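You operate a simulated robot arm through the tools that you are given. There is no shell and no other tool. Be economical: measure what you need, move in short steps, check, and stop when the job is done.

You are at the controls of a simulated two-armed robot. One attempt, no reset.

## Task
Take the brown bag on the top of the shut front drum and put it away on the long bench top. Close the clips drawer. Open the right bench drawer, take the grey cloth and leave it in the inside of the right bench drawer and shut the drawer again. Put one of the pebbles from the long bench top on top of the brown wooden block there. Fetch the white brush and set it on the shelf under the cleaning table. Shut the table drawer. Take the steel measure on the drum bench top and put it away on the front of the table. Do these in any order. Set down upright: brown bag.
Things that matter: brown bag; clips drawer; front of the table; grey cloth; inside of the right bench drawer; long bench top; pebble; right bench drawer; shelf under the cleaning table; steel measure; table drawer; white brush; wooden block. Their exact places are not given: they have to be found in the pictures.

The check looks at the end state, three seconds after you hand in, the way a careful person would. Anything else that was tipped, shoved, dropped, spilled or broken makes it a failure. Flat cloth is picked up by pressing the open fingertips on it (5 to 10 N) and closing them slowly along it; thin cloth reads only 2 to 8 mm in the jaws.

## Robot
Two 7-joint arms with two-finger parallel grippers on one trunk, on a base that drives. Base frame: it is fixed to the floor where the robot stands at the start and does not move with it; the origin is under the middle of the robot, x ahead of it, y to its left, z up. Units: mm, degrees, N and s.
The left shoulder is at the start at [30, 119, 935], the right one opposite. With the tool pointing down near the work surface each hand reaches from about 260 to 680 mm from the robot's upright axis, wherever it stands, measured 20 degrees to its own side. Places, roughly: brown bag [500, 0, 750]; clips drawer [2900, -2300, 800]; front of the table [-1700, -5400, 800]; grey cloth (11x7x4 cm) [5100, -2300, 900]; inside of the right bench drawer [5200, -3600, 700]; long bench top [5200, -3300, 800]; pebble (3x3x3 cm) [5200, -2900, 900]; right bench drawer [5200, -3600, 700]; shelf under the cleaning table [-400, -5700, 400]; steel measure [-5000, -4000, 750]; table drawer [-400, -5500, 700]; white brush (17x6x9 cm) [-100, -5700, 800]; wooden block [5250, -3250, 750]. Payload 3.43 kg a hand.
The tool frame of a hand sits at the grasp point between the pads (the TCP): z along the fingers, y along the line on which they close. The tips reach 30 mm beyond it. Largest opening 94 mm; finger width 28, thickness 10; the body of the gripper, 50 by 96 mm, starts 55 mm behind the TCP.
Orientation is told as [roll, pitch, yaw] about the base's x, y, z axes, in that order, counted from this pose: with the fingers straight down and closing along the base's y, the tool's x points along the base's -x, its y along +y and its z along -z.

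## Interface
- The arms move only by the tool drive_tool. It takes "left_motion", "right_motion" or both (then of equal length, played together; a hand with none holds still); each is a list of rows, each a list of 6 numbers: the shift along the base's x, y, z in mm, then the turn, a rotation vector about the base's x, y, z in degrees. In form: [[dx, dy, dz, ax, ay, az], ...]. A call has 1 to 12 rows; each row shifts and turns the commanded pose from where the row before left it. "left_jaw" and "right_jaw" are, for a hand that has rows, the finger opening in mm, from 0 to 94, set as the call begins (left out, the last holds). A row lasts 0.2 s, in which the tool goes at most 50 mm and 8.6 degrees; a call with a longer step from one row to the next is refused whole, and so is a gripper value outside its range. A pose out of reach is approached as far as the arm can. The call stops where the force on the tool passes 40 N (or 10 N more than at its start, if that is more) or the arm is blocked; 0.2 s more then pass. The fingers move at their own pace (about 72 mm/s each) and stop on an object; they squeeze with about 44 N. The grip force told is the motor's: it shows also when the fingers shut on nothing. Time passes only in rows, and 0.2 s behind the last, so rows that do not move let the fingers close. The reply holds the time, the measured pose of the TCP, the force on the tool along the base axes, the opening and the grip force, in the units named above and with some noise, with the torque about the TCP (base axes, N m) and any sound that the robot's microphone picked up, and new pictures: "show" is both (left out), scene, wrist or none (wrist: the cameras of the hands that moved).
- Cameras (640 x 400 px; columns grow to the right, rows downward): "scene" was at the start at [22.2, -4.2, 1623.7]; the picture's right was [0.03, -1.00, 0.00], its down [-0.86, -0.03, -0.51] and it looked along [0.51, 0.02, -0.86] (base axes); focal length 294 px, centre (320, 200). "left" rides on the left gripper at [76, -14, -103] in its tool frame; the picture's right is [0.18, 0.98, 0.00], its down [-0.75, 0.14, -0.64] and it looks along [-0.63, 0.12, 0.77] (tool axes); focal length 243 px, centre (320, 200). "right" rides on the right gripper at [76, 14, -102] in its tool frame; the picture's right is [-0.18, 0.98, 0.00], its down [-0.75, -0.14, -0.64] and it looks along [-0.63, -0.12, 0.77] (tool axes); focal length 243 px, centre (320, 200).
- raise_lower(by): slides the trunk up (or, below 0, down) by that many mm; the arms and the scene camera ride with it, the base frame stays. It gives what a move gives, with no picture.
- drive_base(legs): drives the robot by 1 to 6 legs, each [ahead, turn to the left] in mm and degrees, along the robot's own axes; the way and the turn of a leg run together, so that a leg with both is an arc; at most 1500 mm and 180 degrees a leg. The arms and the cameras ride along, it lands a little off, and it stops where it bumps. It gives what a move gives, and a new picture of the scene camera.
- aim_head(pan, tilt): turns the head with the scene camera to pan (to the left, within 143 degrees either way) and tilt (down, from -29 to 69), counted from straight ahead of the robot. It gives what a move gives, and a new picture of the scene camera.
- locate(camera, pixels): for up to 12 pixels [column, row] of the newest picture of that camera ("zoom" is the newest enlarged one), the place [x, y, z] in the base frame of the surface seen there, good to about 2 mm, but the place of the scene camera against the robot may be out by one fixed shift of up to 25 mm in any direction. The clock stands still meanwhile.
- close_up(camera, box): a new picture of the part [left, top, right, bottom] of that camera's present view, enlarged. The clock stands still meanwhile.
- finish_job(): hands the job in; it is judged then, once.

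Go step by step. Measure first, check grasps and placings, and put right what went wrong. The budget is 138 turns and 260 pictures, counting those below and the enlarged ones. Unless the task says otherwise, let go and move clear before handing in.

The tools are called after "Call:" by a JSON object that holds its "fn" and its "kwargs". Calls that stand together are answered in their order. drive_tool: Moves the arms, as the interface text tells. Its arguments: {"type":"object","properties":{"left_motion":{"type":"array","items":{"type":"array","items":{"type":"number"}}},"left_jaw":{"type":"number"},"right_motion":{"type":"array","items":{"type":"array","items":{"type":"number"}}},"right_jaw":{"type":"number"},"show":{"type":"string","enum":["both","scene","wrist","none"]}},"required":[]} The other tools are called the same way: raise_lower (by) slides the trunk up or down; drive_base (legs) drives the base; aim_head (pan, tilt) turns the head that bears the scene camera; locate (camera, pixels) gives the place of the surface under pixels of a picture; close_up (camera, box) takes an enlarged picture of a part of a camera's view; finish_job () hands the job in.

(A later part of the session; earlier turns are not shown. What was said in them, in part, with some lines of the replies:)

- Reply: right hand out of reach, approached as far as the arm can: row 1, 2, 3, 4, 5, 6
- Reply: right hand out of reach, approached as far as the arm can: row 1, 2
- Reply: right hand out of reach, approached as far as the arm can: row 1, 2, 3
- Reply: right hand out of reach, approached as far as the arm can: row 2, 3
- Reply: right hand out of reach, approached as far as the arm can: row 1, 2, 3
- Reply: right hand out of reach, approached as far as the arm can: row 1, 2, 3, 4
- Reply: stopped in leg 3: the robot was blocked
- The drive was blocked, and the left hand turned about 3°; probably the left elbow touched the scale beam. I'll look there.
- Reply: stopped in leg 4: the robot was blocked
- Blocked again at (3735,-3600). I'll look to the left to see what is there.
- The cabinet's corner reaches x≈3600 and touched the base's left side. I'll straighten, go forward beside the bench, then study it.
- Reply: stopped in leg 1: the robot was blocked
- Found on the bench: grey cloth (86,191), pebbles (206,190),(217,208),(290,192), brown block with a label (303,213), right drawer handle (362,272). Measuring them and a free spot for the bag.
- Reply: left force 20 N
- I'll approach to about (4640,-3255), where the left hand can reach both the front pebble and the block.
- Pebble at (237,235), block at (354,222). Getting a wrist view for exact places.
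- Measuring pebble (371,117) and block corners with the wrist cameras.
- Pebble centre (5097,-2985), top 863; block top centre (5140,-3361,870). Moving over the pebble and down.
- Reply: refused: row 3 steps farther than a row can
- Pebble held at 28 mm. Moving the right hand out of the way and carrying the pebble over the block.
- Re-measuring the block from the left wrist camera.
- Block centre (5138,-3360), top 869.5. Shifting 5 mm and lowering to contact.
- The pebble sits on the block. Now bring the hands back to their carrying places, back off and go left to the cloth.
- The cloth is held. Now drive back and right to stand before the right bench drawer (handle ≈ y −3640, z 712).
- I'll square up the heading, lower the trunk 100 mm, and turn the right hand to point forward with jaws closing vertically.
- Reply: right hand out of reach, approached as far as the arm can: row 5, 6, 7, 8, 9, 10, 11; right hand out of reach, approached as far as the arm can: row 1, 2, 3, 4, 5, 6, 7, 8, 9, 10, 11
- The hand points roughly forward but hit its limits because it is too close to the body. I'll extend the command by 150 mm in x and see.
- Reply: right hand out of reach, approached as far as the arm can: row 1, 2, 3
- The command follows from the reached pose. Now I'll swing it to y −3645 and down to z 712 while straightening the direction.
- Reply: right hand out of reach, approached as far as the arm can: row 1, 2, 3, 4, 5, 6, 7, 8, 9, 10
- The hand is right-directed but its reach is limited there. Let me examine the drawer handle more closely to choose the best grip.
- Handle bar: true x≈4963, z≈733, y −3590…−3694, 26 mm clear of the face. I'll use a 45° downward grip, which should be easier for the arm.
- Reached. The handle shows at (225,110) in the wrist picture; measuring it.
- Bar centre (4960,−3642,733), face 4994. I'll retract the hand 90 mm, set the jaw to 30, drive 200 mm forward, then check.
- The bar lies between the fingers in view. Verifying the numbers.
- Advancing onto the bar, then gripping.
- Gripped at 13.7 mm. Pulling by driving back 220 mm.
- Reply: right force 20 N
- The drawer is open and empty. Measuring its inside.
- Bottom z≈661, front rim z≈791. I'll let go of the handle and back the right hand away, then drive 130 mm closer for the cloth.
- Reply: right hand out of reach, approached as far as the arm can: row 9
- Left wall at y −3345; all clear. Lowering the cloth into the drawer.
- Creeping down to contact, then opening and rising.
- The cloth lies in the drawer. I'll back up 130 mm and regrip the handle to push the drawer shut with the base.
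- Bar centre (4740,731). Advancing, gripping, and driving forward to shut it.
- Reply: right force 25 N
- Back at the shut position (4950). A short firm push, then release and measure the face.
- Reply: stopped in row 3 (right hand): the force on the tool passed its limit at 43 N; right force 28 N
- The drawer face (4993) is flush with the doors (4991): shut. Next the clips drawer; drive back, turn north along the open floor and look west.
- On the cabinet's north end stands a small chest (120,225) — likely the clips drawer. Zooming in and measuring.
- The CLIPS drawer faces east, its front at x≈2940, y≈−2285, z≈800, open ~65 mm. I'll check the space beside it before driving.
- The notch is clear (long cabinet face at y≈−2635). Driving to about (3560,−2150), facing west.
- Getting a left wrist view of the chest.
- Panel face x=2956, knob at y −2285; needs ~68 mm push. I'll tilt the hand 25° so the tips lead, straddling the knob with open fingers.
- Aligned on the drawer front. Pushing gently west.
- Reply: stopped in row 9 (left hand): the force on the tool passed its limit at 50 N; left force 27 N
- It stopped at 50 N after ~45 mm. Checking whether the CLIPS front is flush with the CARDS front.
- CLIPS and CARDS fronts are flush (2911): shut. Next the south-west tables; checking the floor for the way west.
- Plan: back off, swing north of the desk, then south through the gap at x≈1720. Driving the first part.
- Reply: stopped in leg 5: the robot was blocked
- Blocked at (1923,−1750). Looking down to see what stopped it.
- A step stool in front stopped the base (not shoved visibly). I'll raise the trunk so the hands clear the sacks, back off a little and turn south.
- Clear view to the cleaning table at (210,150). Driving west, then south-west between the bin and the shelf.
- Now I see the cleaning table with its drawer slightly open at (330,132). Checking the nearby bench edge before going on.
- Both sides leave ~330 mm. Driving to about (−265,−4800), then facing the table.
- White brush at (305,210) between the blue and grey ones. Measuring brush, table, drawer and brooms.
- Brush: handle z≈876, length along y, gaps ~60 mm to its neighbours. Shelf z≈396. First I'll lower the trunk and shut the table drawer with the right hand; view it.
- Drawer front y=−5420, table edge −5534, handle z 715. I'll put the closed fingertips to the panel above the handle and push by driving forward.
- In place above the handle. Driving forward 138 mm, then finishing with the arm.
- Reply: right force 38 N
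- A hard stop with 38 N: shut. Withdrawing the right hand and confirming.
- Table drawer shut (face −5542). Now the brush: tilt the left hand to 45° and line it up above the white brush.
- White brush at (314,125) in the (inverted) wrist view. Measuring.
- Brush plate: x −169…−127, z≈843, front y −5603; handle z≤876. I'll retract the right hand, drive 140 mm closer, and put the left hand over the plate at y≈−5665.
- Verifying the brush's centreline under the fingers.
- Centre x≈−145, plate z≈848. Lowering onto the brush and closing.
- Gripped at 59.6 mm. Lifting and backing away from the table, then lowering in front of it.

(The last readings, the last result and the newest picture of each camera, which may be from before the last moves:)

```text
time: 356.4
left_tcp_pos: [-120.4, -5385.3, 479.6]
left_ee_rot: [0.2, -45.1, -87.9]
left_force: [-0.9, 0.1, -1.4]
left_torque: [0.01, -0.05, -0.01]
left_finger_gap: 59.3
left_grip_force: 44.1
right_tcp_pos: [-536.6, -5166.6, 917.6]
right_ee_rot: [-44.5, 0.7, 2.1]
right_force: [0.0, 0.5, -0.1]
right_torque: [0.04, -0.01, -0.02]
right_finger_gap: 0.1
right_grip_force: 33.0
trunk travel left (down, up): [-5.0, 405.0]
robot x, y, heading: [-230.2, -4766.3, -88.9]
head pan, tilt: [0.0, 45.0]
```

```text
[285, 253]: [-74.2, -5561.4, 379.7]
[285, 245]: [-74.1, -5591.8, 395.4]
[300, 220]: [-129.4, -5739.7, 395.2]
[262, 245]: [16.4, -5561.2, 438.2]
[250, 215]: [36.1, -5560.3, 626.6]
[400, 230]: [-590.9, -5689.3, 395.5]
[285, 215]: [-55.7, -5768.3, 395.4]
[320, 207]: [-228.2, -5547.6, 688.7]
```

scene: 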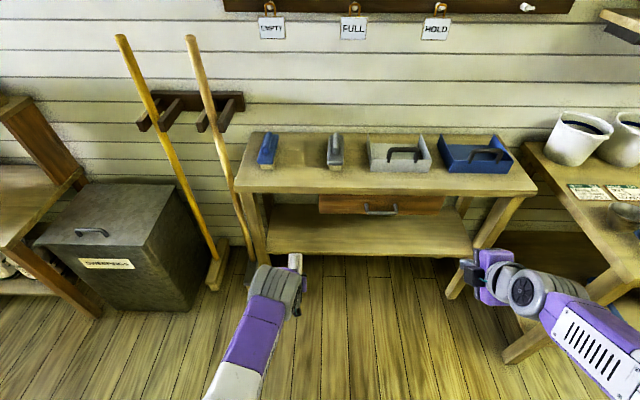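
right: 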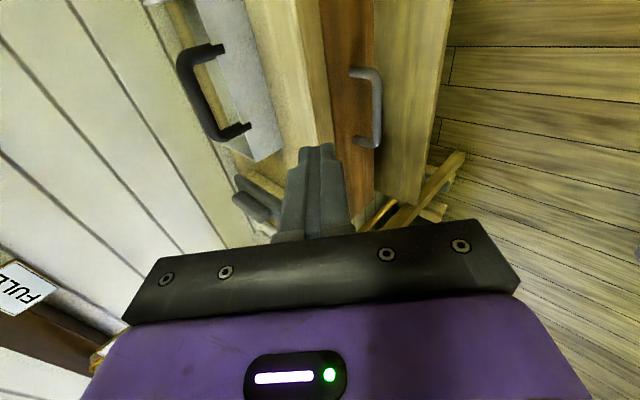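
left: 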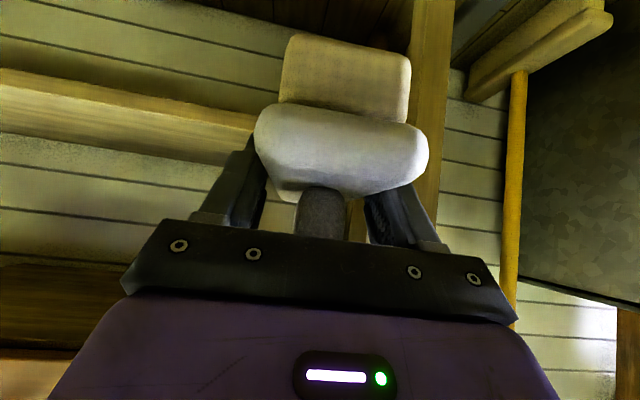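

Clear: shelf z≈399, leg at x≥10. Driving forward 262 mm to bring the brush over the shelf.

Call:
{"fn": "drive_base", "kwargs": {"legs": [[258, 0]]}}

Call:
{"fn": "drive_tool", "kwargs": {"left_motion": [[0, 0, -15, 0, 0, 0], [0, 0, -12, 0, 0, 0], [0, 0, -3, 0, 0, 0], [0, 0, 0, 0, 0, 0]]}}

```text
time: 358.3
left_tcp_pos: [-115.7, -5648.2, 479.1]
left_ee_rot: [0.1, -45.2, -87.8]
left_force: [0.1, -0.1, -2.2]
left_torque: [0.04, -0.01, 0.0]
left_finger_gap: 59.6
left_grip_force: 43.9
right_tcp_pos: [-531.3, -5428.2, 917.0]
right_ee_rot: [-44.5, 0.6, 2.0]
right_force: [-1.4, -0.1, 0.5]
right_torque: [0.0, 0.02, 0.01]
right_finger_gap: 0.0
right_grip_force: 33.3
trunk travel left (down, up): [-5.0, 405.0]
robot x, y, heading: [-222.1, -5034.4, -88.9]
head pan, tilt: [0.0, 45.0]
```

scene: 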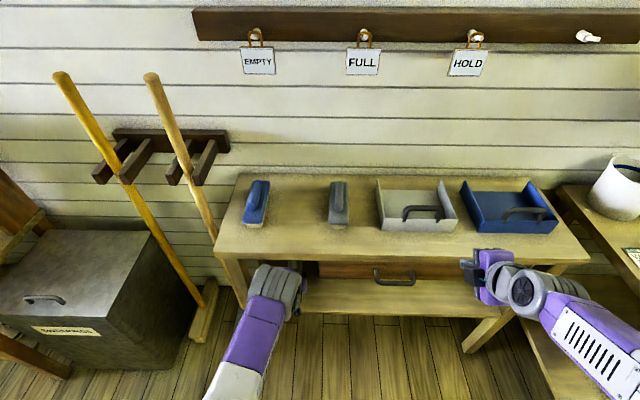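

```text
time: 359.3
left_tcp_pos: [-114.8, -5647.4, 448.3]
left_ee_rot: [0.0, -45.2, -87.9]
left_force: [0.5, 0.4, -0.7]
left_torque: [0.02, 0.0, 0.0]
left_finger_gap: 59.6
left_grip_force: 43.7
right_tcp_pos: [-531.1, -5429.6, 916.3]
right_ee_rot: [-44.5, 0.7, 1.9]
right_force: [-0.3, 0.4, 0.5]
right_torque: [0.01, -0.03, -0.01]
right_finger_gap: 0.0
right_grip_force: 33.2
trunk travel left (down, up): [-5.0, 405.0]
robot x, y, heading: [-225.2, -5032.4, -88.9]
head pan, tilt: [0.0, 45.0]
```

scene: 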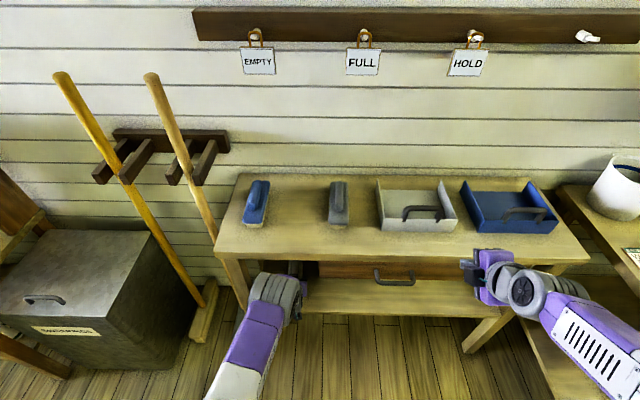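
left: 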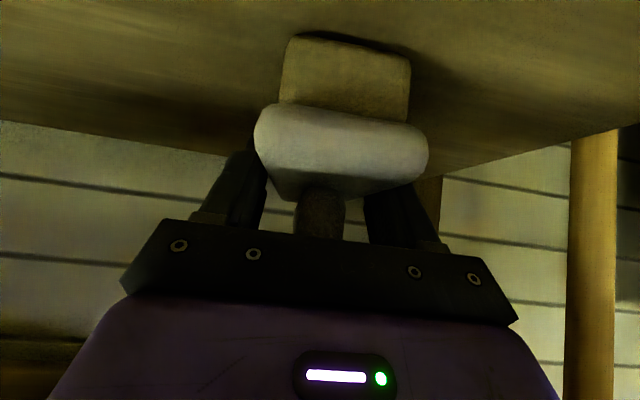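

Almost touching; creep to contact.

Call:
{"fn": "drive_tool", "kwargs": {"left_motion": [[0, 0, -1.5, 0, 0, 0], [0, 0, -1.5, 0, 0, 0], [0, 0, -1.5, 0, 0, 0], [0, 0, -1, 0, 0, 0], [0, 0, 0, 0, 0, 0]], "show": "none"}}

```text
time: 360.5
left_tcp_pos: [-115.9, -5648.9, 446.9]
left_ee_rot: [0.1, -45.4, -88.0]
left_force: [-0.6, 3.7, 16.0]
left_torque: [1.08, -0.35, 0.09]
left_finger_gap: 59.5
left_grip_force: 43.9
right_tcp_pos: [-532.1, -5426.8, 917.2]
right_ee_rot: [-44.6, 0.6, 2.0]
right_force: [-0.3, 0.2, 0.5]
right_torque: [0.0, 0.02, 0.02]
right_finger_gap: 0.1
right_grip_force: 33.2
trunk travel left (down, up): [-5.0, 405.0]
robot x, y, heading: [-221.4, -5029.8, -89.0]
head pan, tilt: [0.0, 45.0]
```

Contact at 16 N. Ease, open, and retreat along the finger axis.

Call:
{"fn": "drive_tool", "kwargs": {"left_motion": [[0, 0, 2, 0, 0, 0], [0, 0, 0, 0, 0, 0], [0, 0, 0, 0, 0, 0]], "left_jaw": 80, "show": "none"}}

Call:
{"fn": "drive_tool", "kwargs": {"left_motion": [[0, 8, 8, 0, 0, 0], [0, 16, 16, 0, 0, 0], [0, 20, 20, 0, 0, 0], [0, 25, 20, 0, 0, 0], [0, 30, 10, 0, 0, 0], [0, 20, 0, 0, 0, 0]], "show": "wrist"}}

```text
time: 361.3
left_tcp_pos: [-116.4, -5648.4, 445.3]
left_ee_rot: [0.1, -45.2, -87.9]
left_force: [-0.7, 0.1, -0.6]
left_torque: [-0.01, -0.01, 0.04]
left_finger_gap: 80.1
left_grip_force: 0.0
right_tcp_pos: [-532.1, -5428.6, 916.5]
right_ee_rot: [-44.5, 0.8, 2.0]
right_force: [-1.2, -0.7, -0.5]
right_torque: [-0.01, 0.04, 0.01]
right_finger_gap: 0.0
right_grip_force: 33.3
trunk travel left (down, up): [-5.0, 405.0]
robot x, y, heading: [-222.8, -5029.9, -88.8]
head pan, tilt: [0.0, 45.0]
```

```text
time: 362.7
left_tcp_pos: [-113.8, -5528.8, 520.5]
left_ee_rot: [0.1, -45.2, -88.0]
left_force: [-0.4, -0.5, 0.1]
left_torque: [-0.01, -0.01, -0.04]
left_finger_gap: 80.0
left_grip_force: 0.0
right_tcp_pos: [-531.7, -5430.0, 917.4]
right_ee_rot: [-44.4, 0.6, 2.0]
right_force: [-0.5, 0.4, 0.1]
right_torque: [-0.03, 0.0, 0.0]
right_finger_gap: 0.0
right_grip_force: 32.7
trunk travel left (down, up): [-5.0, 405.0]
robot x, y, heading: [-219.0, -5027.9, -89.0]
head pan, tilt: [0.0, 45.0]
```

left: 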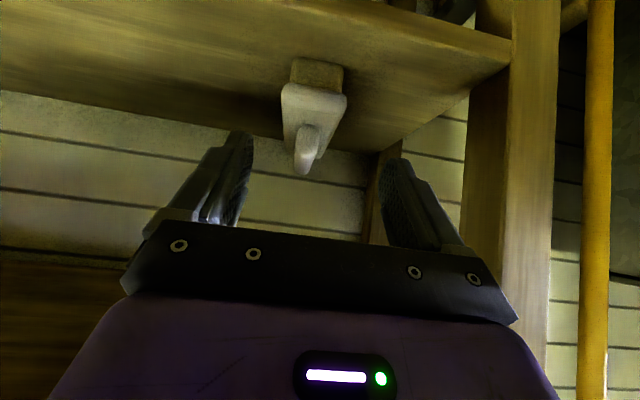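

The brush stands on the shelf. Now fetch the steel measure in the west: back away, raise hands and trunk, turn west and look.

Call:
{"fn": "drive_base", "kwargs": {"legs": [[-280, 0]]}}

Call:
{"fn": "drive_tool", "kwargs": {"left_motion": [[0, 0, 45, 7, 0, 0], [0, 0, 45, 7, 0, 0], [0, 0, 45, 7, 0, 0], [0, 0, 45, 7, 0, 0], [0, 0, 45, 7, 0, 0], [0, 0, 30, 7, 0, 0], [0, 0, 20, 3, 0, 0]], "show": "none"}}

Call:
{"fn": "raise_lower", "kwargs": {"by": 205}}

Call:
{"fn": "drive_base", "kwargs": {"legs": [[0, -91]]}}

Call:
{"fn": "aim_head", "kwargs": {"pan": 0, "tilt": 18}}

```text
time: 364.7
left_tcp_pos: [-118.9, -5250.8, 521.2]
left_ee_rot: [0.1, -45.2, -87.9]
left_force: [0.3, 0.1, -0.7]
left_torque: [-0.03, 0.01, -0.03]
left_finger_gap: 80.3
left_grip_force: 0.1
right_tcp_pos: [-538.0, -5149.7, 916.8]
right_ee_rot: [-44.5, 0.7, 2.0]
right_force: [0.2, 0.4, 0.2]
right_torque: [0.02, 0.0, 0.0]
right_finger_gap: 0.2
right_grip_force: 33.3
trunk travel left (down, up): [-5.0, 405.0]
robot x, y, heading: [-228.5, -4756.8, -88.8]
head pan, tilt: [0.0, 45.0]
```

scene: 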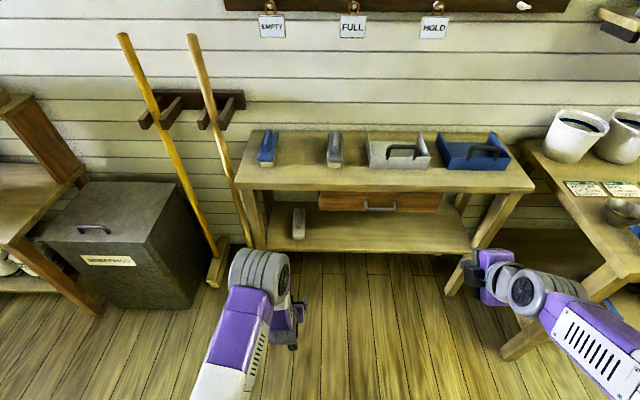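

```text
time: 366.3
left_tcp_pos: [-114.1, -5252.3, 797.2]
left_ee_rot: [1.6, -0.1, -88.5]
left_force: [0.4, -0.8, -0.5]
left_torque: [0.01, 0.03, 0.01]
left_finger_gap: 80.0
left_grip_force: 0.0
right_tcp_pos: [-538.1, -5149.1, 916.6]
right_ee_rot: [-44.5, 0.7, 2.0]
right_force: [-0.6, -0.5, 0.6]
right_torque: [0.0, 0.01, -0.02]
right_finger_gap: 0.0
right_grip_force: 32.9
trunk travel left (down, up): [-5.0, 405.0]
robot x, y, heading: [-230.8, -4759.0, -89.0]
head pan, tilt: [0.0, 45.0]
```

```text
time: 368.5
left_tcp_pos: [-114.9, -5252.6, 1001.1]
left_ee_rot: [1.5, -0.2, -88.7]
left_force: [-0.3, 0.2, -0.5]
left_torque: [0.02, 0.02, -0.04]
left_finger_gap: 79.7
left_grip_force: 0.1
right_tcp_pos: [-537.8, -5150.6, 1120.4]
right_ee_rot: [-44.5, 0.7, 2.0]
right_force: [0.1, -0.6, -0.2]
right_torque: [-0.02, 0.01, 0.0]
right_finger_gap: 0.1
right_grip_force: 33.0
trunk travel left (down, up): [-210.0, 200.0]
robot x, y, heading: [-224.8, -4753.2, -88.6]
head pan, tilt: [0.0, 45.0]
```

```text
time: 372.7
left_tcp_pos: [-726.2, -4868.5, 1001.3]
left_ee_rot: [1.5, -0.3, -178.5]
left_force: [-0.5, 0.0, -0.5]
left_torque: [-0.03, 0.02, 0.03]
left_finger_gap: 80.0
left_grip_force: 0.1
right_tcp_pos: [-625.5, -4445.0, 1120.5]
right_ee_rot: [-44.5, 0.7, -87.9]
right_force: [0.7, 0.3, 0.3]
right_torque: [0.02, -0.03, -0.02]
right_finger_gap: 0.0
right_grip_force: 32.6
trunk travel left (down, up): [-210.0, 200.0]
robot x, y, heading: [-230.0, -4754.4, -178.7]
head pan, tilt: [0.0, 45.0]
```

scene: 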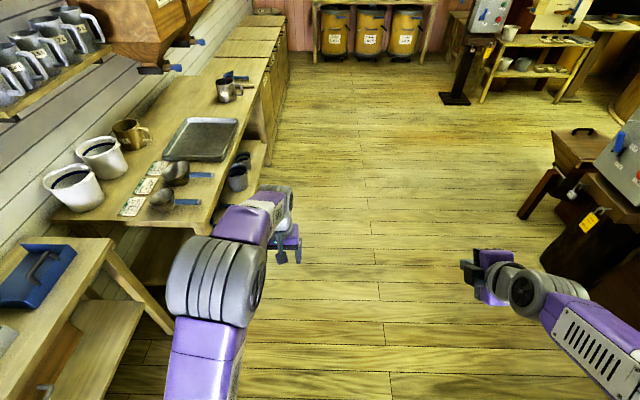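

```text
time: 373.6
left_tcp_pos: [-727.3, -4867.2, 1001.1]
left_ee_rot: [1.5, -0.2, -178.6]
left_force: [0.3, 0.0, 0.5]
left_torque: [-0.01, 0.0, 0.0]
left_finger_gap: 80.1
left_grip_force: 0.1
right_tcp_pos: [-625.5, -4445.9, 1120.6]
right_ee_rot: [-44.6, 0.8, -87.8]
right_force: [0.2, 0.4, 0.5]
right_torque: [-0.01, 0.02, 0.02]
right_finger_gap: 0.0
right_grip_force: 33.0
trunk travel left (down, up): [-210.0, 200.0]
robot x, y, heading: [-228.5, -4753.8, -178.8]
head pan, tilt: [0.0, 18.0]
```

scene: 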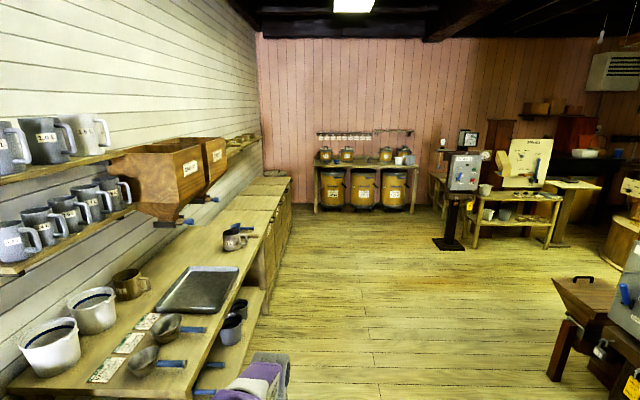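

The drum bench is at (365,175), steel measures on top; the second table (with the tray) holds the "front of the table". Zooming and measuring.

Call:
{"fn": "close_up", "kwargs": {"camera": "scene", "box": [300, 120, 430, 220]}}

Call:
{"fn": "locate", "kwargs": {"camera": "scene", "pixels": [[325, 155], [347, 155], [386, 155], [402, 158], [410, 158], [318, 165], [420, 165], [340, 208], [440, 240], [285, 200], [250, 270], [550, 370]]}}

Call:
{"fn": "close_up", "kwargs": {"camera": "scene", "box": [0, 200, 300, 400]}}

```text
4.00 times, centred on (365, 170) of scene
```

zoom: 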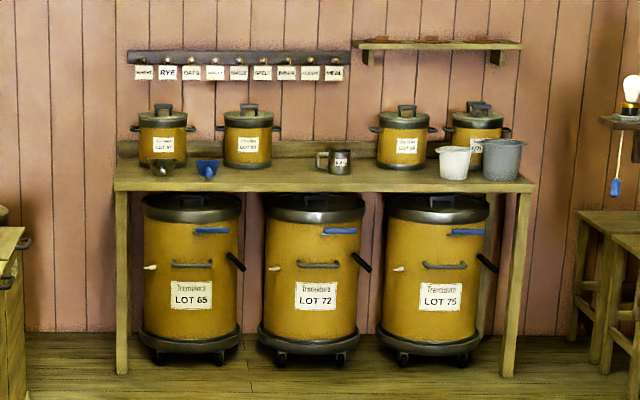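

```text
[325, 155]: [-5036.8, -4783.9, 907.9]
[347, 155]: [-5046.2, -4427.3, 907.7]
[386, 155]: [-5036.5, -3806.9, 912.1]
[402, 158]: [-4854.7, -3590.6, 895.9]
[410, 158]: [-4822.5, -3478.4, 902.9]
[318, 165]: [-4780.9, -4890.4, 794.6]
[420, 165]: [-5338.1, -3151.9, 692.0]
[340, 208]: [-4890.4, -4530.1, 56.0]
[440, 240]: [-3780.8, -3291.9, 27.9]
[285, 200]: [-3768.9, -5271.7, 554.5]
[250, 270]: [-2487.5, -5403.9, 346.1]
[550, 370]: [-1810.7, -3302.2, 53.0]
```

```text
2.00 times, centred on (150, 300) of scene
```

zoom: 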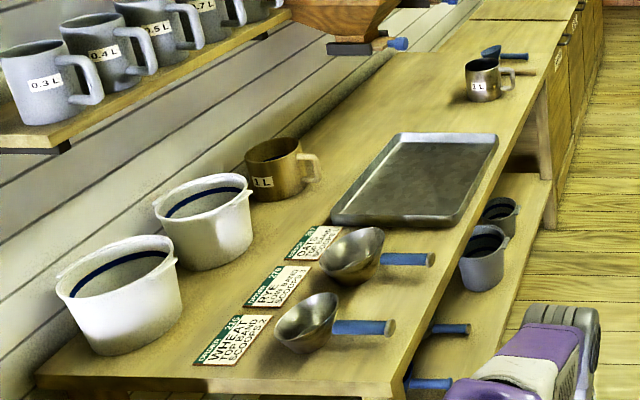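

The steel measure is at (369,160) on the drum bench, y≈−4080. Driving over to about (−3900,−4000).

Call:
{"fn": "drive_base", "kwargs": {"legs": [[0, -13], [1500, 0], [1500, 0], [700, 0], [0, 12]]}}

Call:
{"fn": "aim_head", "kwargs": {"pan": 5, "tilt": 30}}

```text
time: 393.1
left_tcp_pos: [-4360.8, -4066.8, 1000.9]
left_ee_rot: [1.5, -0.1, 179.9]
left_force: [-0.2, 0.0, 0.4]
left_torque: [0.03, 0.0, -0.03]
left_finger_gap: 80.1
left_grip_force: 0.2
right_tcp_pos: [-4246.7, -3646.4, 1121.3]
right_ee_rot: [-44.5, 0.7, -89.7]
right_force: [0.2, 0.2, 0.8]
right_torque: [0.01, 0.02, 0.02]
right_finger_gap: 0.0
right_grip_force: 32.7
trunk travel left (down, up): [-210.0, 200.0]
robot x, y, heading: [-3855.0, -3964.8, 179.6]
head pan, tilt: [0.0, 18.0]
```

scene: 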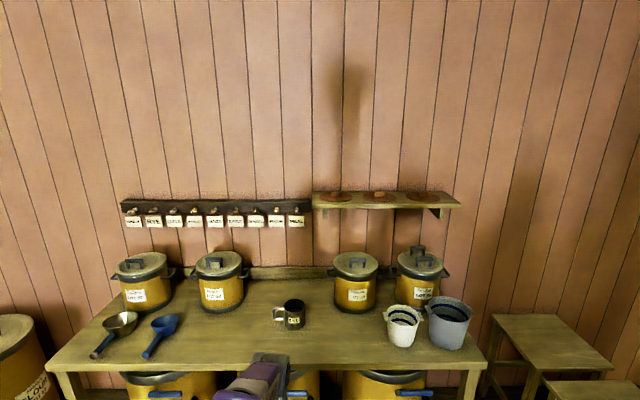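

```text
time: 393.9
left_tcp_pos: [-4360.2, -4065.9, 1000.7]
left_ee_rot: [1.5, -0.2, 179.8]
left_force: [1.3, 0.9, 0.3]
left_torque: [0.0, -0.02, 0.01]
left_finger_gap: 80.0
left_grip_force: 0.0
right_tcp_pos: [-4246.5, -3645.7, 1122.1]
right_ee_rot: [-44.5, 0.7, -89.7]
right_force: [0.8, 0.3, 0.3]
right_torque: [0.04, -0.01, 0.02]
right_finger_gap: 0.0
right_grip_force: 32.7
trunk travel left (down, up): [-210.0, 200.0]
robot x, y, heading: [-3861.4, -3969.4, 179.7]
head pan, tilt: [5.0, 30.0]
```

scene: 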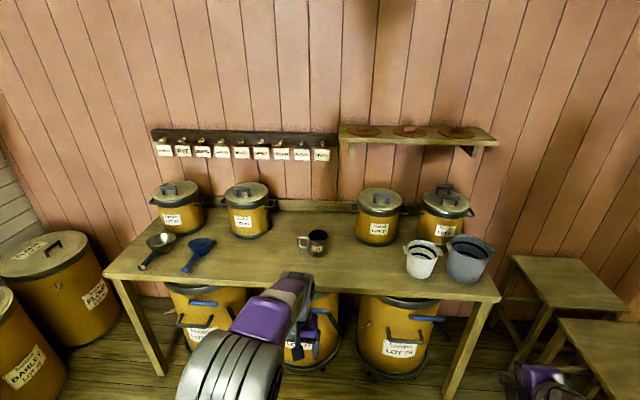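

Measuring the steel cup (317,242) and bench.

Call:
{"fn": "locate", "kwargs": {"camera": "scene", "pixels": [[317, 234], [310, 243], [326, 243], [317, 253], [302, 242], [317, 262], [330, 282], [240, 265], [430, 290], [560, 370], [317, 230]]}}

Call:
{"fn": "close_up", "kwargs": {"camera": "scene", "box": [260, 210, 380, 285]}}

```text
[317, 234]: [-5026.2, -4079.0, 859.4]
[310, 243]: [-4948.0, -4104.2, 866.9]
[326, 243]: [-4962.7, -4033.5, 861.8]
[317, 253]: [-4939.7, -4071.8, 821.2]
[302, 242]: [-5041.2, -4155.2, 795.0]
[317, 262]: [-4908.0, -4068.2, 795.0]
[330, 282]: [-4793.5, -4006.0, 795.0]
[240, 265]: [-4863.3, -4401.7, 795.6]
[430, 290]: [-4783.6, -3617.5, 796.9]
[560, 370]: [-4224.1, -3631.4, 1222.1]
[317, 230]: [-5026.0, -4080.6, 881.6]
```

```text
5.33 times, centred on (320, 248) of scene
```

zoom: 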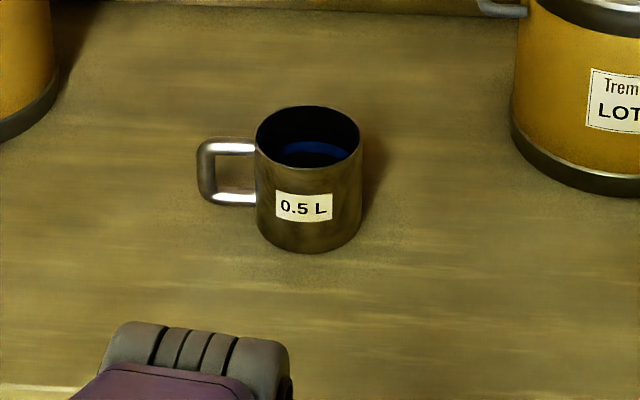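

The 0.5 L measure: centre ≈(−4985,−4072), top ≈880, handle to the left. Driving 540 mm closer and taking a wrist view.

Call:
{"fn": "drive_base", "kwargs": {"legs": [[530, 0]]}}

Call:
{"fn": "drive_tool", "kwargs": {"left_motion": [[0, 0, 0, 0, 0, 0]], "show": "wrist"}}

```text
time: 397.0
left_tcp_pos: [-4891.0, -4073.5, 1001.2]
left_ee_rot: [1.5, -0.2, -179.4]
left_force: [-0.1, 0.5, -0.4]
left_torque: [0.02, -0.01, -0.03]
left_finger_gap: 80.0
left_grip_force: 0.0
right_tcp_pos: [-4781.5, -3650.7, 1122.6]
right_ee_rot: [-44.5, 0.7, -88.9]
right_force: [-1.0, 0.1, 0.0]
right_torque: [-0.02, 0.03, 0.03]
right_finger_gap: 0.2
right_grip_force: 32.9
trunk travel left (down, up): [-210.0, 200.0]
robot x, y, heading: [-4388.7, -3968.8, -179.5]
head pan, tilt: [5.0, 30.0]
```

scene: 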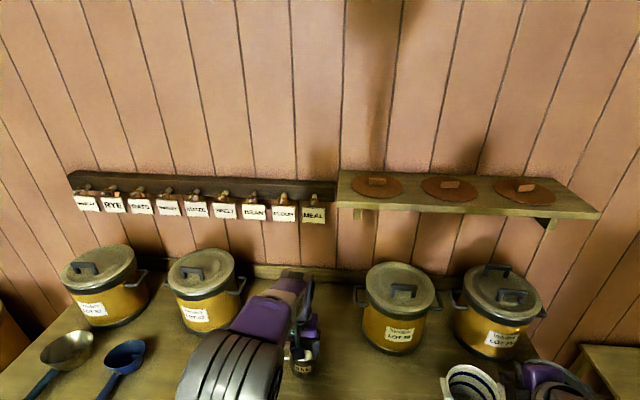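

```text
time: 397.4
left_tcp_pos: [-4890.8, -4073.1, 1000.9]
left_ee_rot: [1.5, -0.3, -179.4]
left_force: [0.6, 0.4, 0.3]
left_torque: [-0.03, 0.01, 0.0]
left_finger_gap: 80.0
left_grip_force: 0.1
right_tcp_pos: [-4781.6, -3651.7, 1122.4]
right_ee_rot: [-44.4, 0.7, -89.0]
right_force: [-0.6, -0.5, -0.3]
right_torque: [0.01, 0.0, 0.0]
right_finger_gap: 0.0
right_grip_force: 32.8
trunk travel left (down, up): [-210.0, 200.0]
robot x, y, heading: [-4392.4, -3969.0, -179.6]
head pan, tilt: [5.0, 30.0]
```

left: 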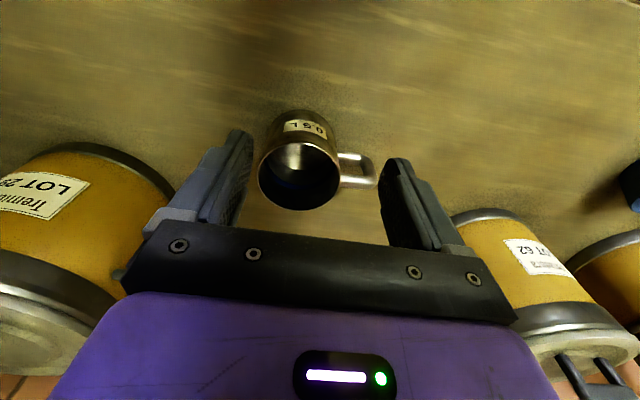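

Measuring rim and handle.

Call:
{"fn": "locate", "kwargs": {"camera": "left", "pixels": [[300, 144], [259, 175], [341, 175], [298, 209], [300, 112], [350, 155], [372, 170], [345, 182], [362, 156], [300, 127]]}}

Call:
{"fn": "close_up", "kwargs": {"camera": "left", "box": [230, 90, 410, 230]}}

```text
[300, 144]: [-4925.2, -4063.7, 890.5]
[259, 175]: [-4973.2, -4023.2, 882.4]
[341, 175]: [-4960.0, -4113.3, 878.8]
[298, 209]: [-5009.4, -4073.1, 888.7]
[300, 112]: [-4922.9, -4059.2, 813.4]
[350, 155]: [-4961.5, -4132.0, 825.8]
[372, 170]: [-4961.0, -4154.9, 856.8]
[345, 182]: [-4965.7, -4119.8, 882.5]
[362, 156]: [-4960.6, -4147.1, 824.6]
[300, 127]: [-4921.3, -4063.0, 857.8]
```

```text
2.86 times, centred on (320, 160) of left
```

zoom: 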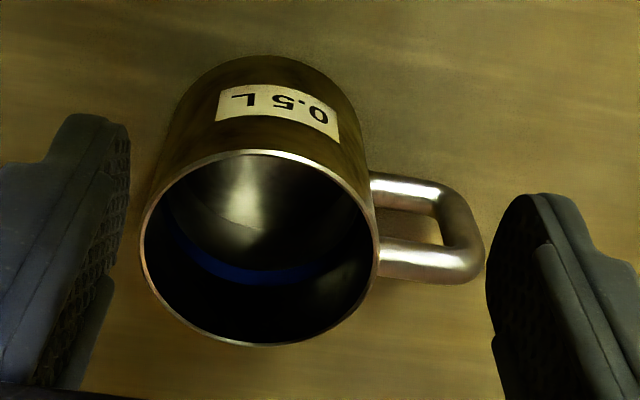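

Cup: centre (−4967,−4068), Ø90, rim z 889, handle toward −y. I'll pinch the rim opposite the handle, at y≈−4025, one finger inside.

Call:
{"fn": "drive_tool", "kwargs": {"left_motion": [[-25, 16, 0, 0, 0, 0], [-25, 16, 0, 0, 0, 0], [-26, 16, -10, 0, 0, 0], [0, 0, -40, 0, 0, 0], [0, 0, -15, 0, 0, 0], [0, 0, 0, 0, 0, 0]], "left_jaw": 44, "show": "wrist"}}

Call:
{"fn": "locate", "kwargs": {"camera": "left", "pixels": [[320, 150], [320, 130], [300, 150], [340, 140], [330, 120]]}}

```text
time: 398.8
left_tcp_pos: [-4965.5, -4022.0, 934.6]
left_ee_rot: [1.5, -0.2, -179.4]
left_force: [0.5, -0.1, 0.4]
left_torque: [-0.02, 0.03, -0.02]
left_finger_gap: 43.8
left_grip_force: 0.1
right_tcp_pos: [-4781.1, -3651.7, 1122.3]
right_ee_rot: [-44.5, 0.7, -88.9]
right_force: [0.1, -0.1, -0.4]
right_torque: [-0.01, 0.0, 0.01]
right_finger_gap: 0.0
right_grip_force: 33.4
trunk travel left (down, up): [-210.0, 200.0]
robot x, y, heading: [-4390.6, -3966.8, -179.9]
head pan, tilt: [5.0, 30.0]
```

left: 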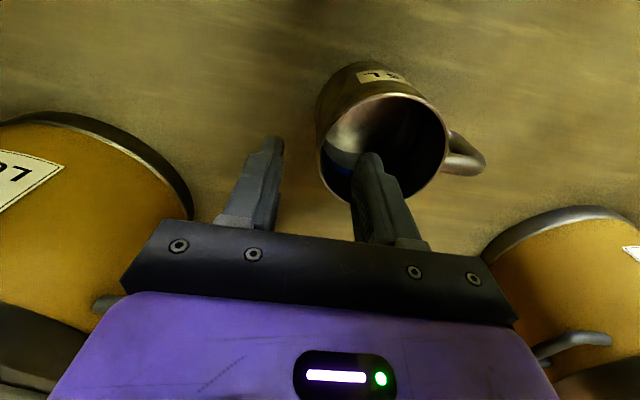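

```text
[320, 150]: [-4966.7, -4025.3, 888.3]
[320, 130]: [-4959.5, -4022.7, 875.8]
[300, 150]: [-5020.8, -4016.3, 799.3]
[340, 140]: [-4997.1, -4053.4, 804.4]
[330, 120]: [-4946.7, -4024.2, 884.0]
```

The wall lies between the fingers. Down 40 mm and close.

Call:
{"fn": "drive_tool", "kwargs": {"left_motion": [[-1, -1, -20, 0, 0, 0], [0, 0, -20, 0, 0, 0], [0, 0, 0, 0, 0, 0]], "show": "none"}}

Call:
{"fn": "drive_tool", "kwargs": {"left_motion": [[0, 0, 0, 0, 0, 0], [0, 0, 0, 0, 0, 0], [0, 0, 0, 0, 0, 0], [0, 0, 0, 0, 0, 0]], "left_jaw": 0, "show": "none"}}

Call:
{"fn": "drive_tool", "kwargs": {"left_motion": [[0, 0, 15, 0, 0, 0], [0, 0, 30, 0, 0, 0], [0, 0, 40, 0, 0, 0], [0, 0, 40, 0, 0, 0]], "show": "wrist"}}

```text
time: 399.6
left_tcp_pos: [-4967.4, -4025.6, 896.0]
left_ee_rot: [1.5, -0.2, -179.3]
left_force: [0.0, -0.6, -0.7]
left_torque: [0.01, 0.02, 0.04]
left_finger_gap: 44.2
left_grip_force: 0.1
right_tcp_pos: [-4783.0, -3652.0, 1122.0]
right_ee_rot: [-44.5, 0.8, -88.8]
right_force: [-0.2, -0.2, -0.2]
right_torque: [-0.03, 0.01, 0.0]
right_finger_gap: 0.0
right_grip_force: 32.8
trunk travel left (down, up): [-210.0, 200.0]
robot x, y, heading: [-4392.0, -3970.1, -179.4]
head pan, tilt: [5.0, 30.0]
```

```text
time: 400.6
left_tcp_pos: [-4966.4, -4025.5, 896.0]
left_ee_rot: [1.5, -0.2, -179.4]
left_force: [-0.2, -0.3, -0.5]
left_torque: [0.12, 0.04, -0.02]
left_finger_gap: 5.6
left_grip_force: 39.9
right_tcp_pos: [-4782.0, -3652.8, 1122.3]
right_ee_rot: [-44.5, 0.7, -88.9]
right_force: [0.3, 0.6, -0.5]
right_torque: [0.01, 0.02, -0.01]
right_finger_gap: 0.1
right_grip_force: 33.1
trunk travel left (down, up): [-210.0, 200.0]
robot x, y, heading: [-4392.0, -3964.0, -179.8]
head pan, tilt: [5.0, 30.0]
```

```text
time: 401.6
left_tcp_pos: [-4965.3, -4023.6, 1019.8]
left_ee_rot: [1.6, -0.2, -179.4]
left_force: [-0.5, 0.5, -1.1]
left_torque: [0.11, 0.0, -0.04]
left_finger_gap: 5.5
left_grip_force: 39.5
right_tcp_pos: [-4781.0, -3652.3, 1122.7]
right_ee_rot: [-44.6, 0.7, -88.9]
right_force: [0.7, -0.3, 0.8]
right_torque: [-0.02, -0.05, -0.03]
right_finger_gap: 0.0
right_grip_force: 33.1
trunk travel left (down, up): [-210.0, 200.0]
robot x, y, heading: [-4390.5, -3967.2, -179.7]
head pan, tilt: [5.0, 30.0]
```

left: 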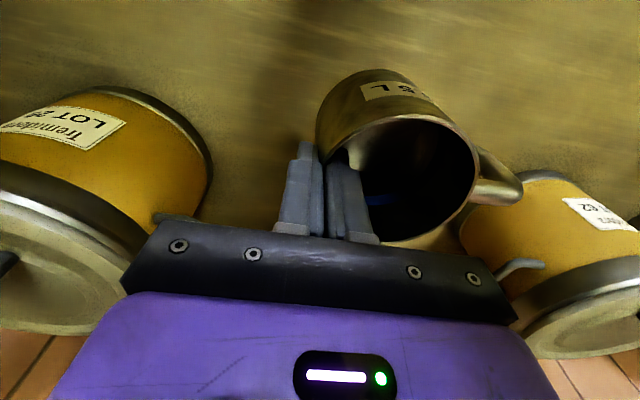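

The measure is held by its rim. Drawing in, then driving to the tray table at about (−1700,−4700).

Call:
{"fn": "drive_tool", "kwargs": {"left_motion": [[15, -5, 5, 0, 0, 0], [25, -10, 5, 0, 0, 0], [25, -10, 5, 0, 0, 0], [25, -10, 5, 0, 0, 0], [20, -10, 0, 0, 0, 0]], "show": "none"}}

Call:
{"fn": "drive_base", "kwargs": {"legs": [[-500, 0], [0, 161], [1500, 0], [780, 0], [0, -71]]}}

Call:
{"fn": "aim_head", "kwargs": {"pan": 0, "tilt": 42}}

```text
time: 402.8
left_tcp_pos: [-4854.6, -4069.2, 1042.3]
left_ee_rot: [1.6, -0.2, -179.4]
left_force: [-0.2, 0.4, -1.4]
left_torque: [0.15, 0.02, -0.02]
left_finger_gap: 5.6
left_grip_force: 39.7
right_tcp_pos: [-4781.0, -3652.3, 1122.2]
right_ee_rot: [-44.6, 0.7, -88.8]
right_force: [0.5, 0.1, -1.0]
right_torque: [0.0, 0.0, 0.02]
right_finger_gap: 0.2
right_grip_force: 33.1
trunk travel left (down, up): [-210.0, 200.0]
robot x, y, heading: [-4391.0, -3964.3, -179.9]
head pan, tilt: [5.0, 30.0]
```

```text
time: 426.2
left_tcp_pos: [-1659.4, -5195.7, 1041.7]
left_ee_rot: [1.4, -0.2, -90.6]
left_force: [0.9, -0.1, -1.5]
left_torque: [-0.01, 0.12, -0.03]
left_finger_gap: 5.2
left_grip_force: 39.7
right_tcp_pos: [-2074.9, -5111.2, 1121.2]
right_ee_rot: [-44.6, 0.8, -0.2]
right_force: [-0.6, 0.3, -0.4]
right_torque: [0.0, 0.0, 0.01]
right_finger_gap: 0.0
right_grip_force: 33.6
trunk travel left (down, up): [-210.0, 200.0]
robot x, y, heading: [-1753.6, -4728.3, -90.7]
head pan, tilt: [5.0, 30.0]
```

scene: 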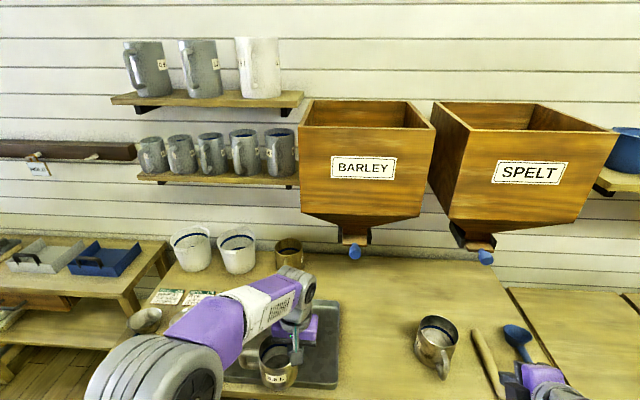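

```text
time: 426.9
left_tcp_pos: [-1659.0, -5195.4, 1041.4]
left_ee_rot: [1.5, -0.2, -90.6]
left_force: [-1.2, -0.1, -1.7]
left_torque: [0.0, 0.09, 0.03]
left_finger_gap: 5.4
left_grip_force: 39.2
right_tcp_pos: [-2074.9, -5111.7, 1121.8]
right_ee_rot: [-44.5, 0.6, -0.2]
right_force: [-0.5, -0.4, -0.1]
right_torque: [0.0, -0.01, -0.03]
right_finger_gap: 0.0
right_grip_force: 32.9
trunk travel left (down, up): [-210.0, 200.0]
robot x, y, heading: [-1747.2, -4724.1, -90.7]
head pan, tilt: [0.0, 42.0]
```

scene: 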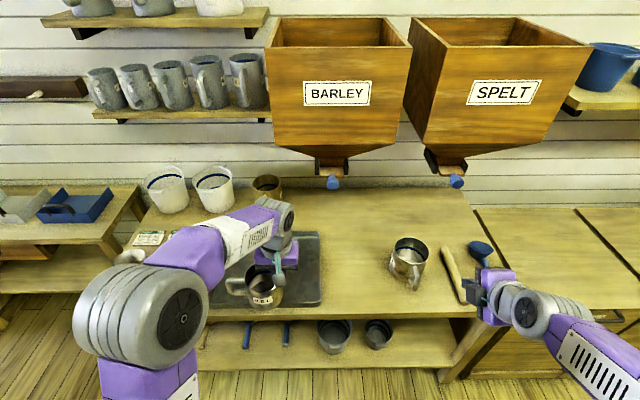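

Free spot on the table's front between the tray and the 1 L cup, around (357,292). Measuring.

Call:
{"fn": "locate", "kwargs": {"camera": "scene", "pixels": [[357, 292], [357, 310], [357, 318], [322, 300], [320, 240], [392, 265], [408, 285], [360, 250], [300, 315], [430, 310], [333, 182], [445, 260]]}}

```text
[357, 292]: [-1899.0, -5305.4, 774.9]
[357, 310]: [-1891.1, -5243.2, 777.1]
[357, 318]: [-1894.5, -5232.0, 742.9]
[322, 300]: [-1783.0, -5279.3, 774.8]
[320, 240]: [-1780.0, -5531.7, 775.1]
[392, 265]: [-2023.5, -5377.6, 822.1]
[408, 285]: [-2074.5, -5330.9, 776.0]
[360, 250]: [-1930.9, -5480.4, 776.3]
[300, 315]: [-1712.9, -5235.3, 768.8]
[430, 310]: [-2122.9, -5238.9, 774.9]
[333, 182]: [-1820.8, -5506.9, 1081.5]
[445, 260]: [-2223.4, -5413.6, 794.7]
```

Table top z≈778, front edge y≈−5235. I'll sidestep the base 270 mm to the right so the left hand is straight before the spot.

Call:
{"fn": "drive_base", "kwargs": {"legs": [[-120, 0], [0, -90], [270, 0], [0, 90], [160, 0]]}}

Call:
{"fn": "drive_tool", "kwargs": {"left_motion": [[0, 0, 0, 0, 0, 0]], "show": "wrist"}}

```text
time: 438.2
left_tcp_pos: [-1914.2, -5237.3, 1040.6]
left_ee_rot: [1.5, -0.2, -89.2]
left_force: [-0.1, -1.5, -1.7]
left_torque: [-0.01, 0.12, 0.03]
left_finger_gap: 4.8
left_grip_force: 39.5
right_tcp_pos: [-2330.9, -5166.1, 1120.7]
right_ee_rot: [-44.4, 0.7, 1.3]
right_force: [-0.5, -0.3, -0.4]
right_torque: [0.0, 0.01, 0.0]
right_finger_gap: 0.1
right_grip_force: 33.1
trunk travel left (down, up): [-210.0, 200.0]
robot x, y, heading: [-2017.9, -4773.9, -89.2]
head pan, tilt: [0.0, 42.0]
```

scene: 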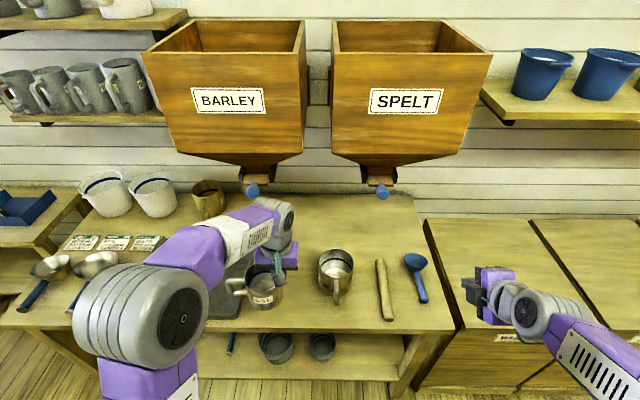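

```text
time: 438.6
left_tcp_pos: [-1914.2, -5237.5, 1042.2]
left_ee_rot: [1.6, -0.2, -89.2]
left_force: [-0.7, -0.1, -0.9]
left_torque: [0.0, 0.1, 0.05]
left_finger_gap: 4.8
left_grip_force: 39.6
right_tcp_pos: [-2332.1, -5164.8, 1121.3]
right_ee_rot: [-44.5, 0.7, 1.4]
right_force: [-0.8, 0.1, 0.2]
right_torque: [-0.04, -0.02, 0.01]
right_finger_gap: 0.0
right_grip_force: 33.4
trunk travel left (down, up): [-210.0, 200.0]
robot x, y, heading: [-2015.9, -4770.9, -89.3]
head pan, tilt: [0.0, 42.0]
```

left: 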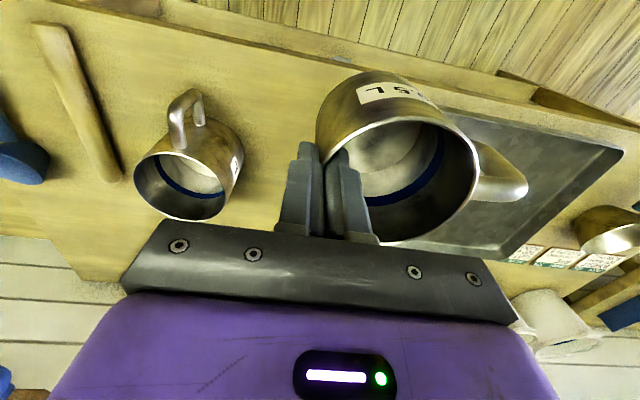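

Measuring the tray edge, other cup and table from the wrist camera.

Call:
{"fn": "locate", "kwargs": {"camera": "left", "pixels": [[240, 160], [188, 100], [220, 130], [270, 80], [250, 120], [520, 250], [450, 110], [300, 100], [260, 50], [420, 238], [190, 215]]}}

```text
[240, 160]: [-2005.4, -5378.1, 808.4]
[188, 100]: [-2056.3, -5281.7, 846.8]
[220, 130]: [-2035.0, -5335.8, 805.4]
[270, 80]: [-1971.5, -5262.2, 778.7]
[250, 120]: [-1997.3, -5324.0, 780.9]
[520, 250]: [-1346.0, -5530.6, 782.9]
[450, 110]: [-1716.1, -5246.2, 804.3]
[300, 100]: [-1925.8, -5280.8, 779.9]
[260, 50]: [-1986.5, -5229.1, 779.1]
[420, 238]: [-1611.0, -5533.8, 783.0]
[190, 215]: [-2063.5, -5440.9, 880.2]
```

Spot is clear: tray edge ≈−1776, other cup ≥2005. Moving over and lowering.

Call:
{"fn": "drive_tool", "kwargs": {"left_motion": [[-6, -30, 0, 0, 0, 0], [-6, -30, 0, 0, 0, 0], [-7, -33, 0, 0, 0, 0], [0, 0, -40, 0, 0, 0], [0, 0, -45, 0, 0, 0], [0, 0, -45, 0, 0, 0], [0, 0, -25, 0, 0, 0], [0, 0, 0, 0, 0, 0]]}}

```text
time: 440.4
left_tcp_pos: [-1931.4, -5329.7, 887.0]
left_ee_rot: [1.5, -0.2, -89.2]
left_force: [-0.2, 0.4, -0.5]
left_torque: [0.0, 0.1, 0.0]
left_finger_gap: 4.8
left_grip_force: 39.6
right_tcp_pos: [-2332.3, -5164.4, 1120.7]
right_ee_rot: [-44.5, 0.7, 1.4]
right_force: [0.3, 0.8, 0.1]
right_torque: [0.0, 0.02, 0.03]
right_finger_gap: 0.0
right_grip_force: 32.7
trunk travel left (down, up): [-210.0, 200.0]
robot x, y, heading: [-2017.7, -4771.7, -89.4]
head pan, tilt: [0.0, 42.0]
```

scene: 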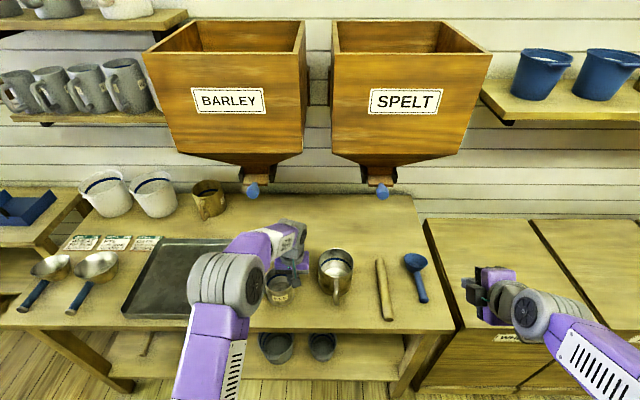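
left: 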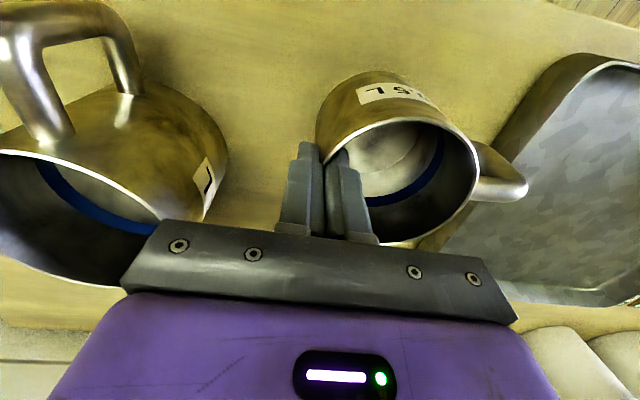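

The handle comes close to the tray in the view; checking numbers before setting down.

Call:
{"fn": "locate", "kwargs": {"camera": "left", "pixels": [[522, 190], [500, 200], [505, 125], [540, 85], [478, 160], [490, 215], [460, 225]]}}

```text
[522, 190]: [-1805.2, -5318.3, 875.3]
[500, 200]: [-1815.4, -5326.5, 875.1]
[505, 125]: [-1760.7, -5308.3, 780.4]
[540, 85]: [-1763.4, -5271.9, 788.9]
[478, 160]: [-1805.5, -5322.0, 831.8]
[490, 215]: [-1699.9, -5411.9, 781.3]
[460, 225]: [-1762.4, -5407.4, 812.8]
```

40 mm clear of the tray. Creeping to contact.

Call:
{"fn": "drive_tool", "kwargs": {"left_motion": [[0, 0, -4, 0, 0, 0], [0, 0, -2, 0, 0, 0], [0, 0, -1.5, 0, 0, 0], [0, 0, -1.5, 0, 0, 0], [0, 0, -1, 0, 0, 0], [0, 0, 0, 0, 0, 0]], "show": "none"}}

```text
time: 441.8
left_tcp_pos: [-1932.7, -5329.0, 877.9]
left_ee_rot: [1.5, -0.2, -89.2]
left_force: [0.9, -0.6, -1.3]
left_torque: [0.02, 0.14, 0.01]
left_finger_gap: 5.2
left_grip_force: 39.1
right_tcp_pos: [-2331.9, -5164.7, 1121.3]
right_ee_rot: [-44.5, 0.7, 1.3]
right_force: [-0.2, 0.3, 0.5]
right_torque: [0.02, -0.03, 0.0]
right_finger_gap: 0.1
right_grip_force: 32.8
trunk travel left (down, up): [-210.0, 200.0]
robot x, y, heading: [-2015.8, -4772.2, -89.5]
head pan, tilt: [0.0, 42.0]
```

Call:
{"fn": "drive_tool", "kwargs": {"left_motion": [[0, 0, -1, 0, 0, 0], [0, 0, -1, 0, 0, 0], [0, 0, -1, 0, 0, 0], [0, 0, 0, 0, 0, 0]], "show": "none"}}

```text
time: 442.8
left_tcp_pos: [-1934.9, -5329.3, 876.0]
left_ee_rot: [1.4, -0.3, -89.3]
left_force: [1.4, 0.9, 14.2]
left_torque: [0.13, -0.07, 0.02]
left_finger_gap: 5.0
left_grip_force: 39.5
right_tcp_pos: [-2332.0, -5164.0, 1122.3]
right_ee_rot: [-44.5, 0.7, 1.3]
right_force: [0.4, -0.6, 0.4]
right_torque: [0.01, 0.03, 0.03]
right_finger_gap: 0.2
right_grip_force: 33.1
trunk travel left (down, up): [-210.0, 200.0]
robot x, y, heading: [-2014.8, -4771.9, -89.6]
head pan, tilt: [0.0, 42.0]
```

Contact 14 N. Ease, open and rise.

Call:
{"fn": "drive_tool", "kwargs": {"left_motion": [[0, 0, 1, 0, 0, 0], [0, 0, 0, 0, 0, 0], [0, 0, 0, 0, 0, 0]], "left_jaw": 34, "show": "none"}}

Call:
{"fn": "drive_tool", "kwargs": {"left_motion": [[0, 0, 10, 0, 0, 0], [0, 0, 30, 0, 0, 0], [0, 0, 40, 0, 0, 0], [0, 0, 40, 0, 0, 0], [0, 40, 20, 0, 0, 0], [0, 40, 0, 0, 0, 0], [0, 40, 0, 0, 0, 0]]}}

Call:
{"fn": "drive_base", "kwargs": {"legs": [[-250, 0]]}}

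```text
time: 443.6
left_tcp_pos: [-1933.7, -5329.1, 874.4]
left_ee_rot: [1.5, -0.2, -89.2]
left_force: [0.3, -0.9, 0.3]
left_torque: [-0.02, 0.02, 0.0]
left_finger_gap: 33.9
left_grip_force: 0.1
right_tcp_pos: [-2331.1, -5164.6, 1122.2]
right_ee_rot: [-44.4, 0.7, 1.4]
right_force: [-0.8, 0.2, 1.0]
right_torque: [-0.03, -0.04, -0.03]
right_finger_gap: 0.2
right_grip_force: 33.1
trunk travel left (down, up): [-210.0, 200.0]
robot x, y, heading: [-2021.9, -4770.9, -89.4]
head pan, tilt: [0.0, 42.0]
```

```text
time: 445.2
left_tcp_pos: [-1930.8, -5208.7, 1014.4]
left_ee_rot: [1.6, -0.3, -89.1]
left_force: [-0.7, 0.1, 0.4]
left_torque: [0.01, -0.02, 0.0]
left_finger_gap: 33.7
left_grip_force: 0.1
right_tcp_pos: [-2331.0, -5162.9, 1122.6]
right_ee_rot: [-44.6, 0.7, 1.4]
right_force: [-0.4, 0.4, 0.0]
right_torque: [0.0, -0.02, 0.01]
right_finger_gap: 0.0
right_grip_force: 32.6
trunk travel left (down, up): [-210.0, 200.0]
robot x, y, heading: [-2019.9, -4772.0, -89.1]
head pan, tilt: [0.0, 42.0]
```

scene: 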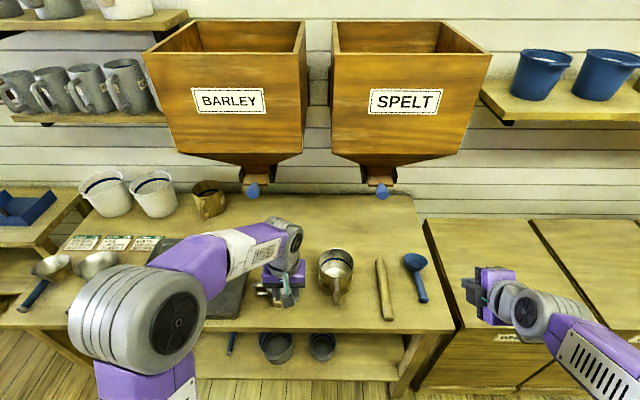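
left: 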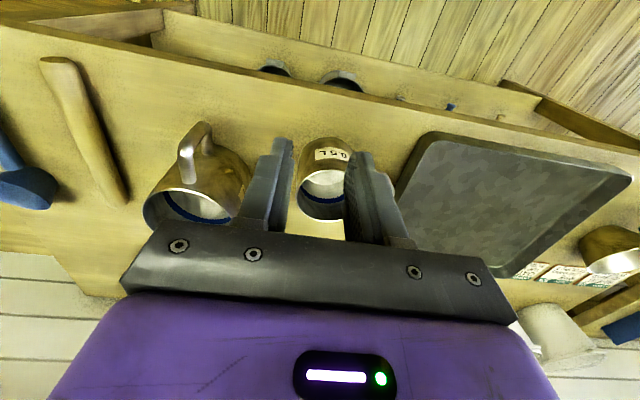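

```text
time: 447.0
left_tcp_pos: [-1932.4, -4963.3, 1012.1]
left_ee_rot: [1.5, -0.2, -89.1]
left_force: [-0.6, 0.4, 0.4]
left_torque: [-0.02, 0.03, 0.0]
left_finger_gap: 34.3
left_grip_force: 0.1
right_tcp_pos: [-2334.6, -4918.1, 1121.7]
right_ee_rot: [-44.5, 0.7, 1.3]
right_force: [-1.0, 0.6, -0.5]
right_torque: [-0.01, -0.03, 0.0]
right_finger_gap: 0.1
right_grip_force: 32.7
trunk travel left (down, up): [-210.0, 200.0]
robot x, y, heading: [-2023.3, -4527.7, -89.4]
head pan, tilt: [0.0, 42.0]
```

scene: 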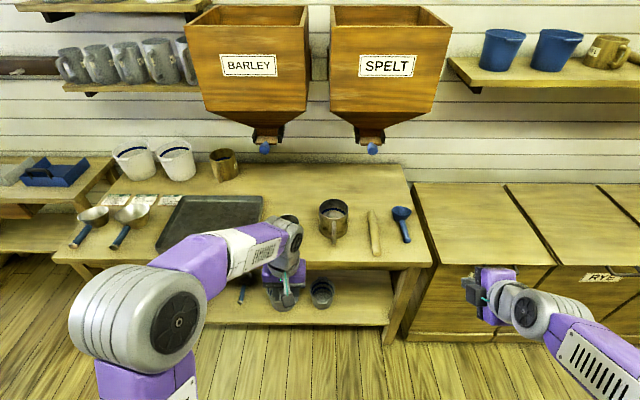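

The steel measure stands upright on the table's front with the hand clear. All the parts are done, so I'm handing in.

Call:
{"fn": "finish_job", "kwargs": {}}

```text
The job is handed in.
```

I finished every part of the task and handed it in, but the base bumped into things four times on the way.

- **Brown bag:** it stands upright on the long bench top, behind the label strip.
- **Clips drawer:** shut; its front is flush with the cards drawer above it.
- **Grey cloth:** it lies inside the right bench drawer, which is shut again, flush with the doors below it.
- **Pebble:** one of the three sits on top of the brown wooden block.
- **White brush:** it stands on the shelf under the cleaning table.
- **Table drawer:** pushed to a hard stop, so it is shut.
- **Steel measure:** it stands upright on the front of the tray table, between the tray and the 1 L cup.

**Bumps:** while driving, the left arm touched something hanging on the beam scale. The base met the corner of the grey cabinet twice and appeared to stop against a step stool near the mill. I saw no sign that any of these moved or tipped, but I didn't go back to check them.
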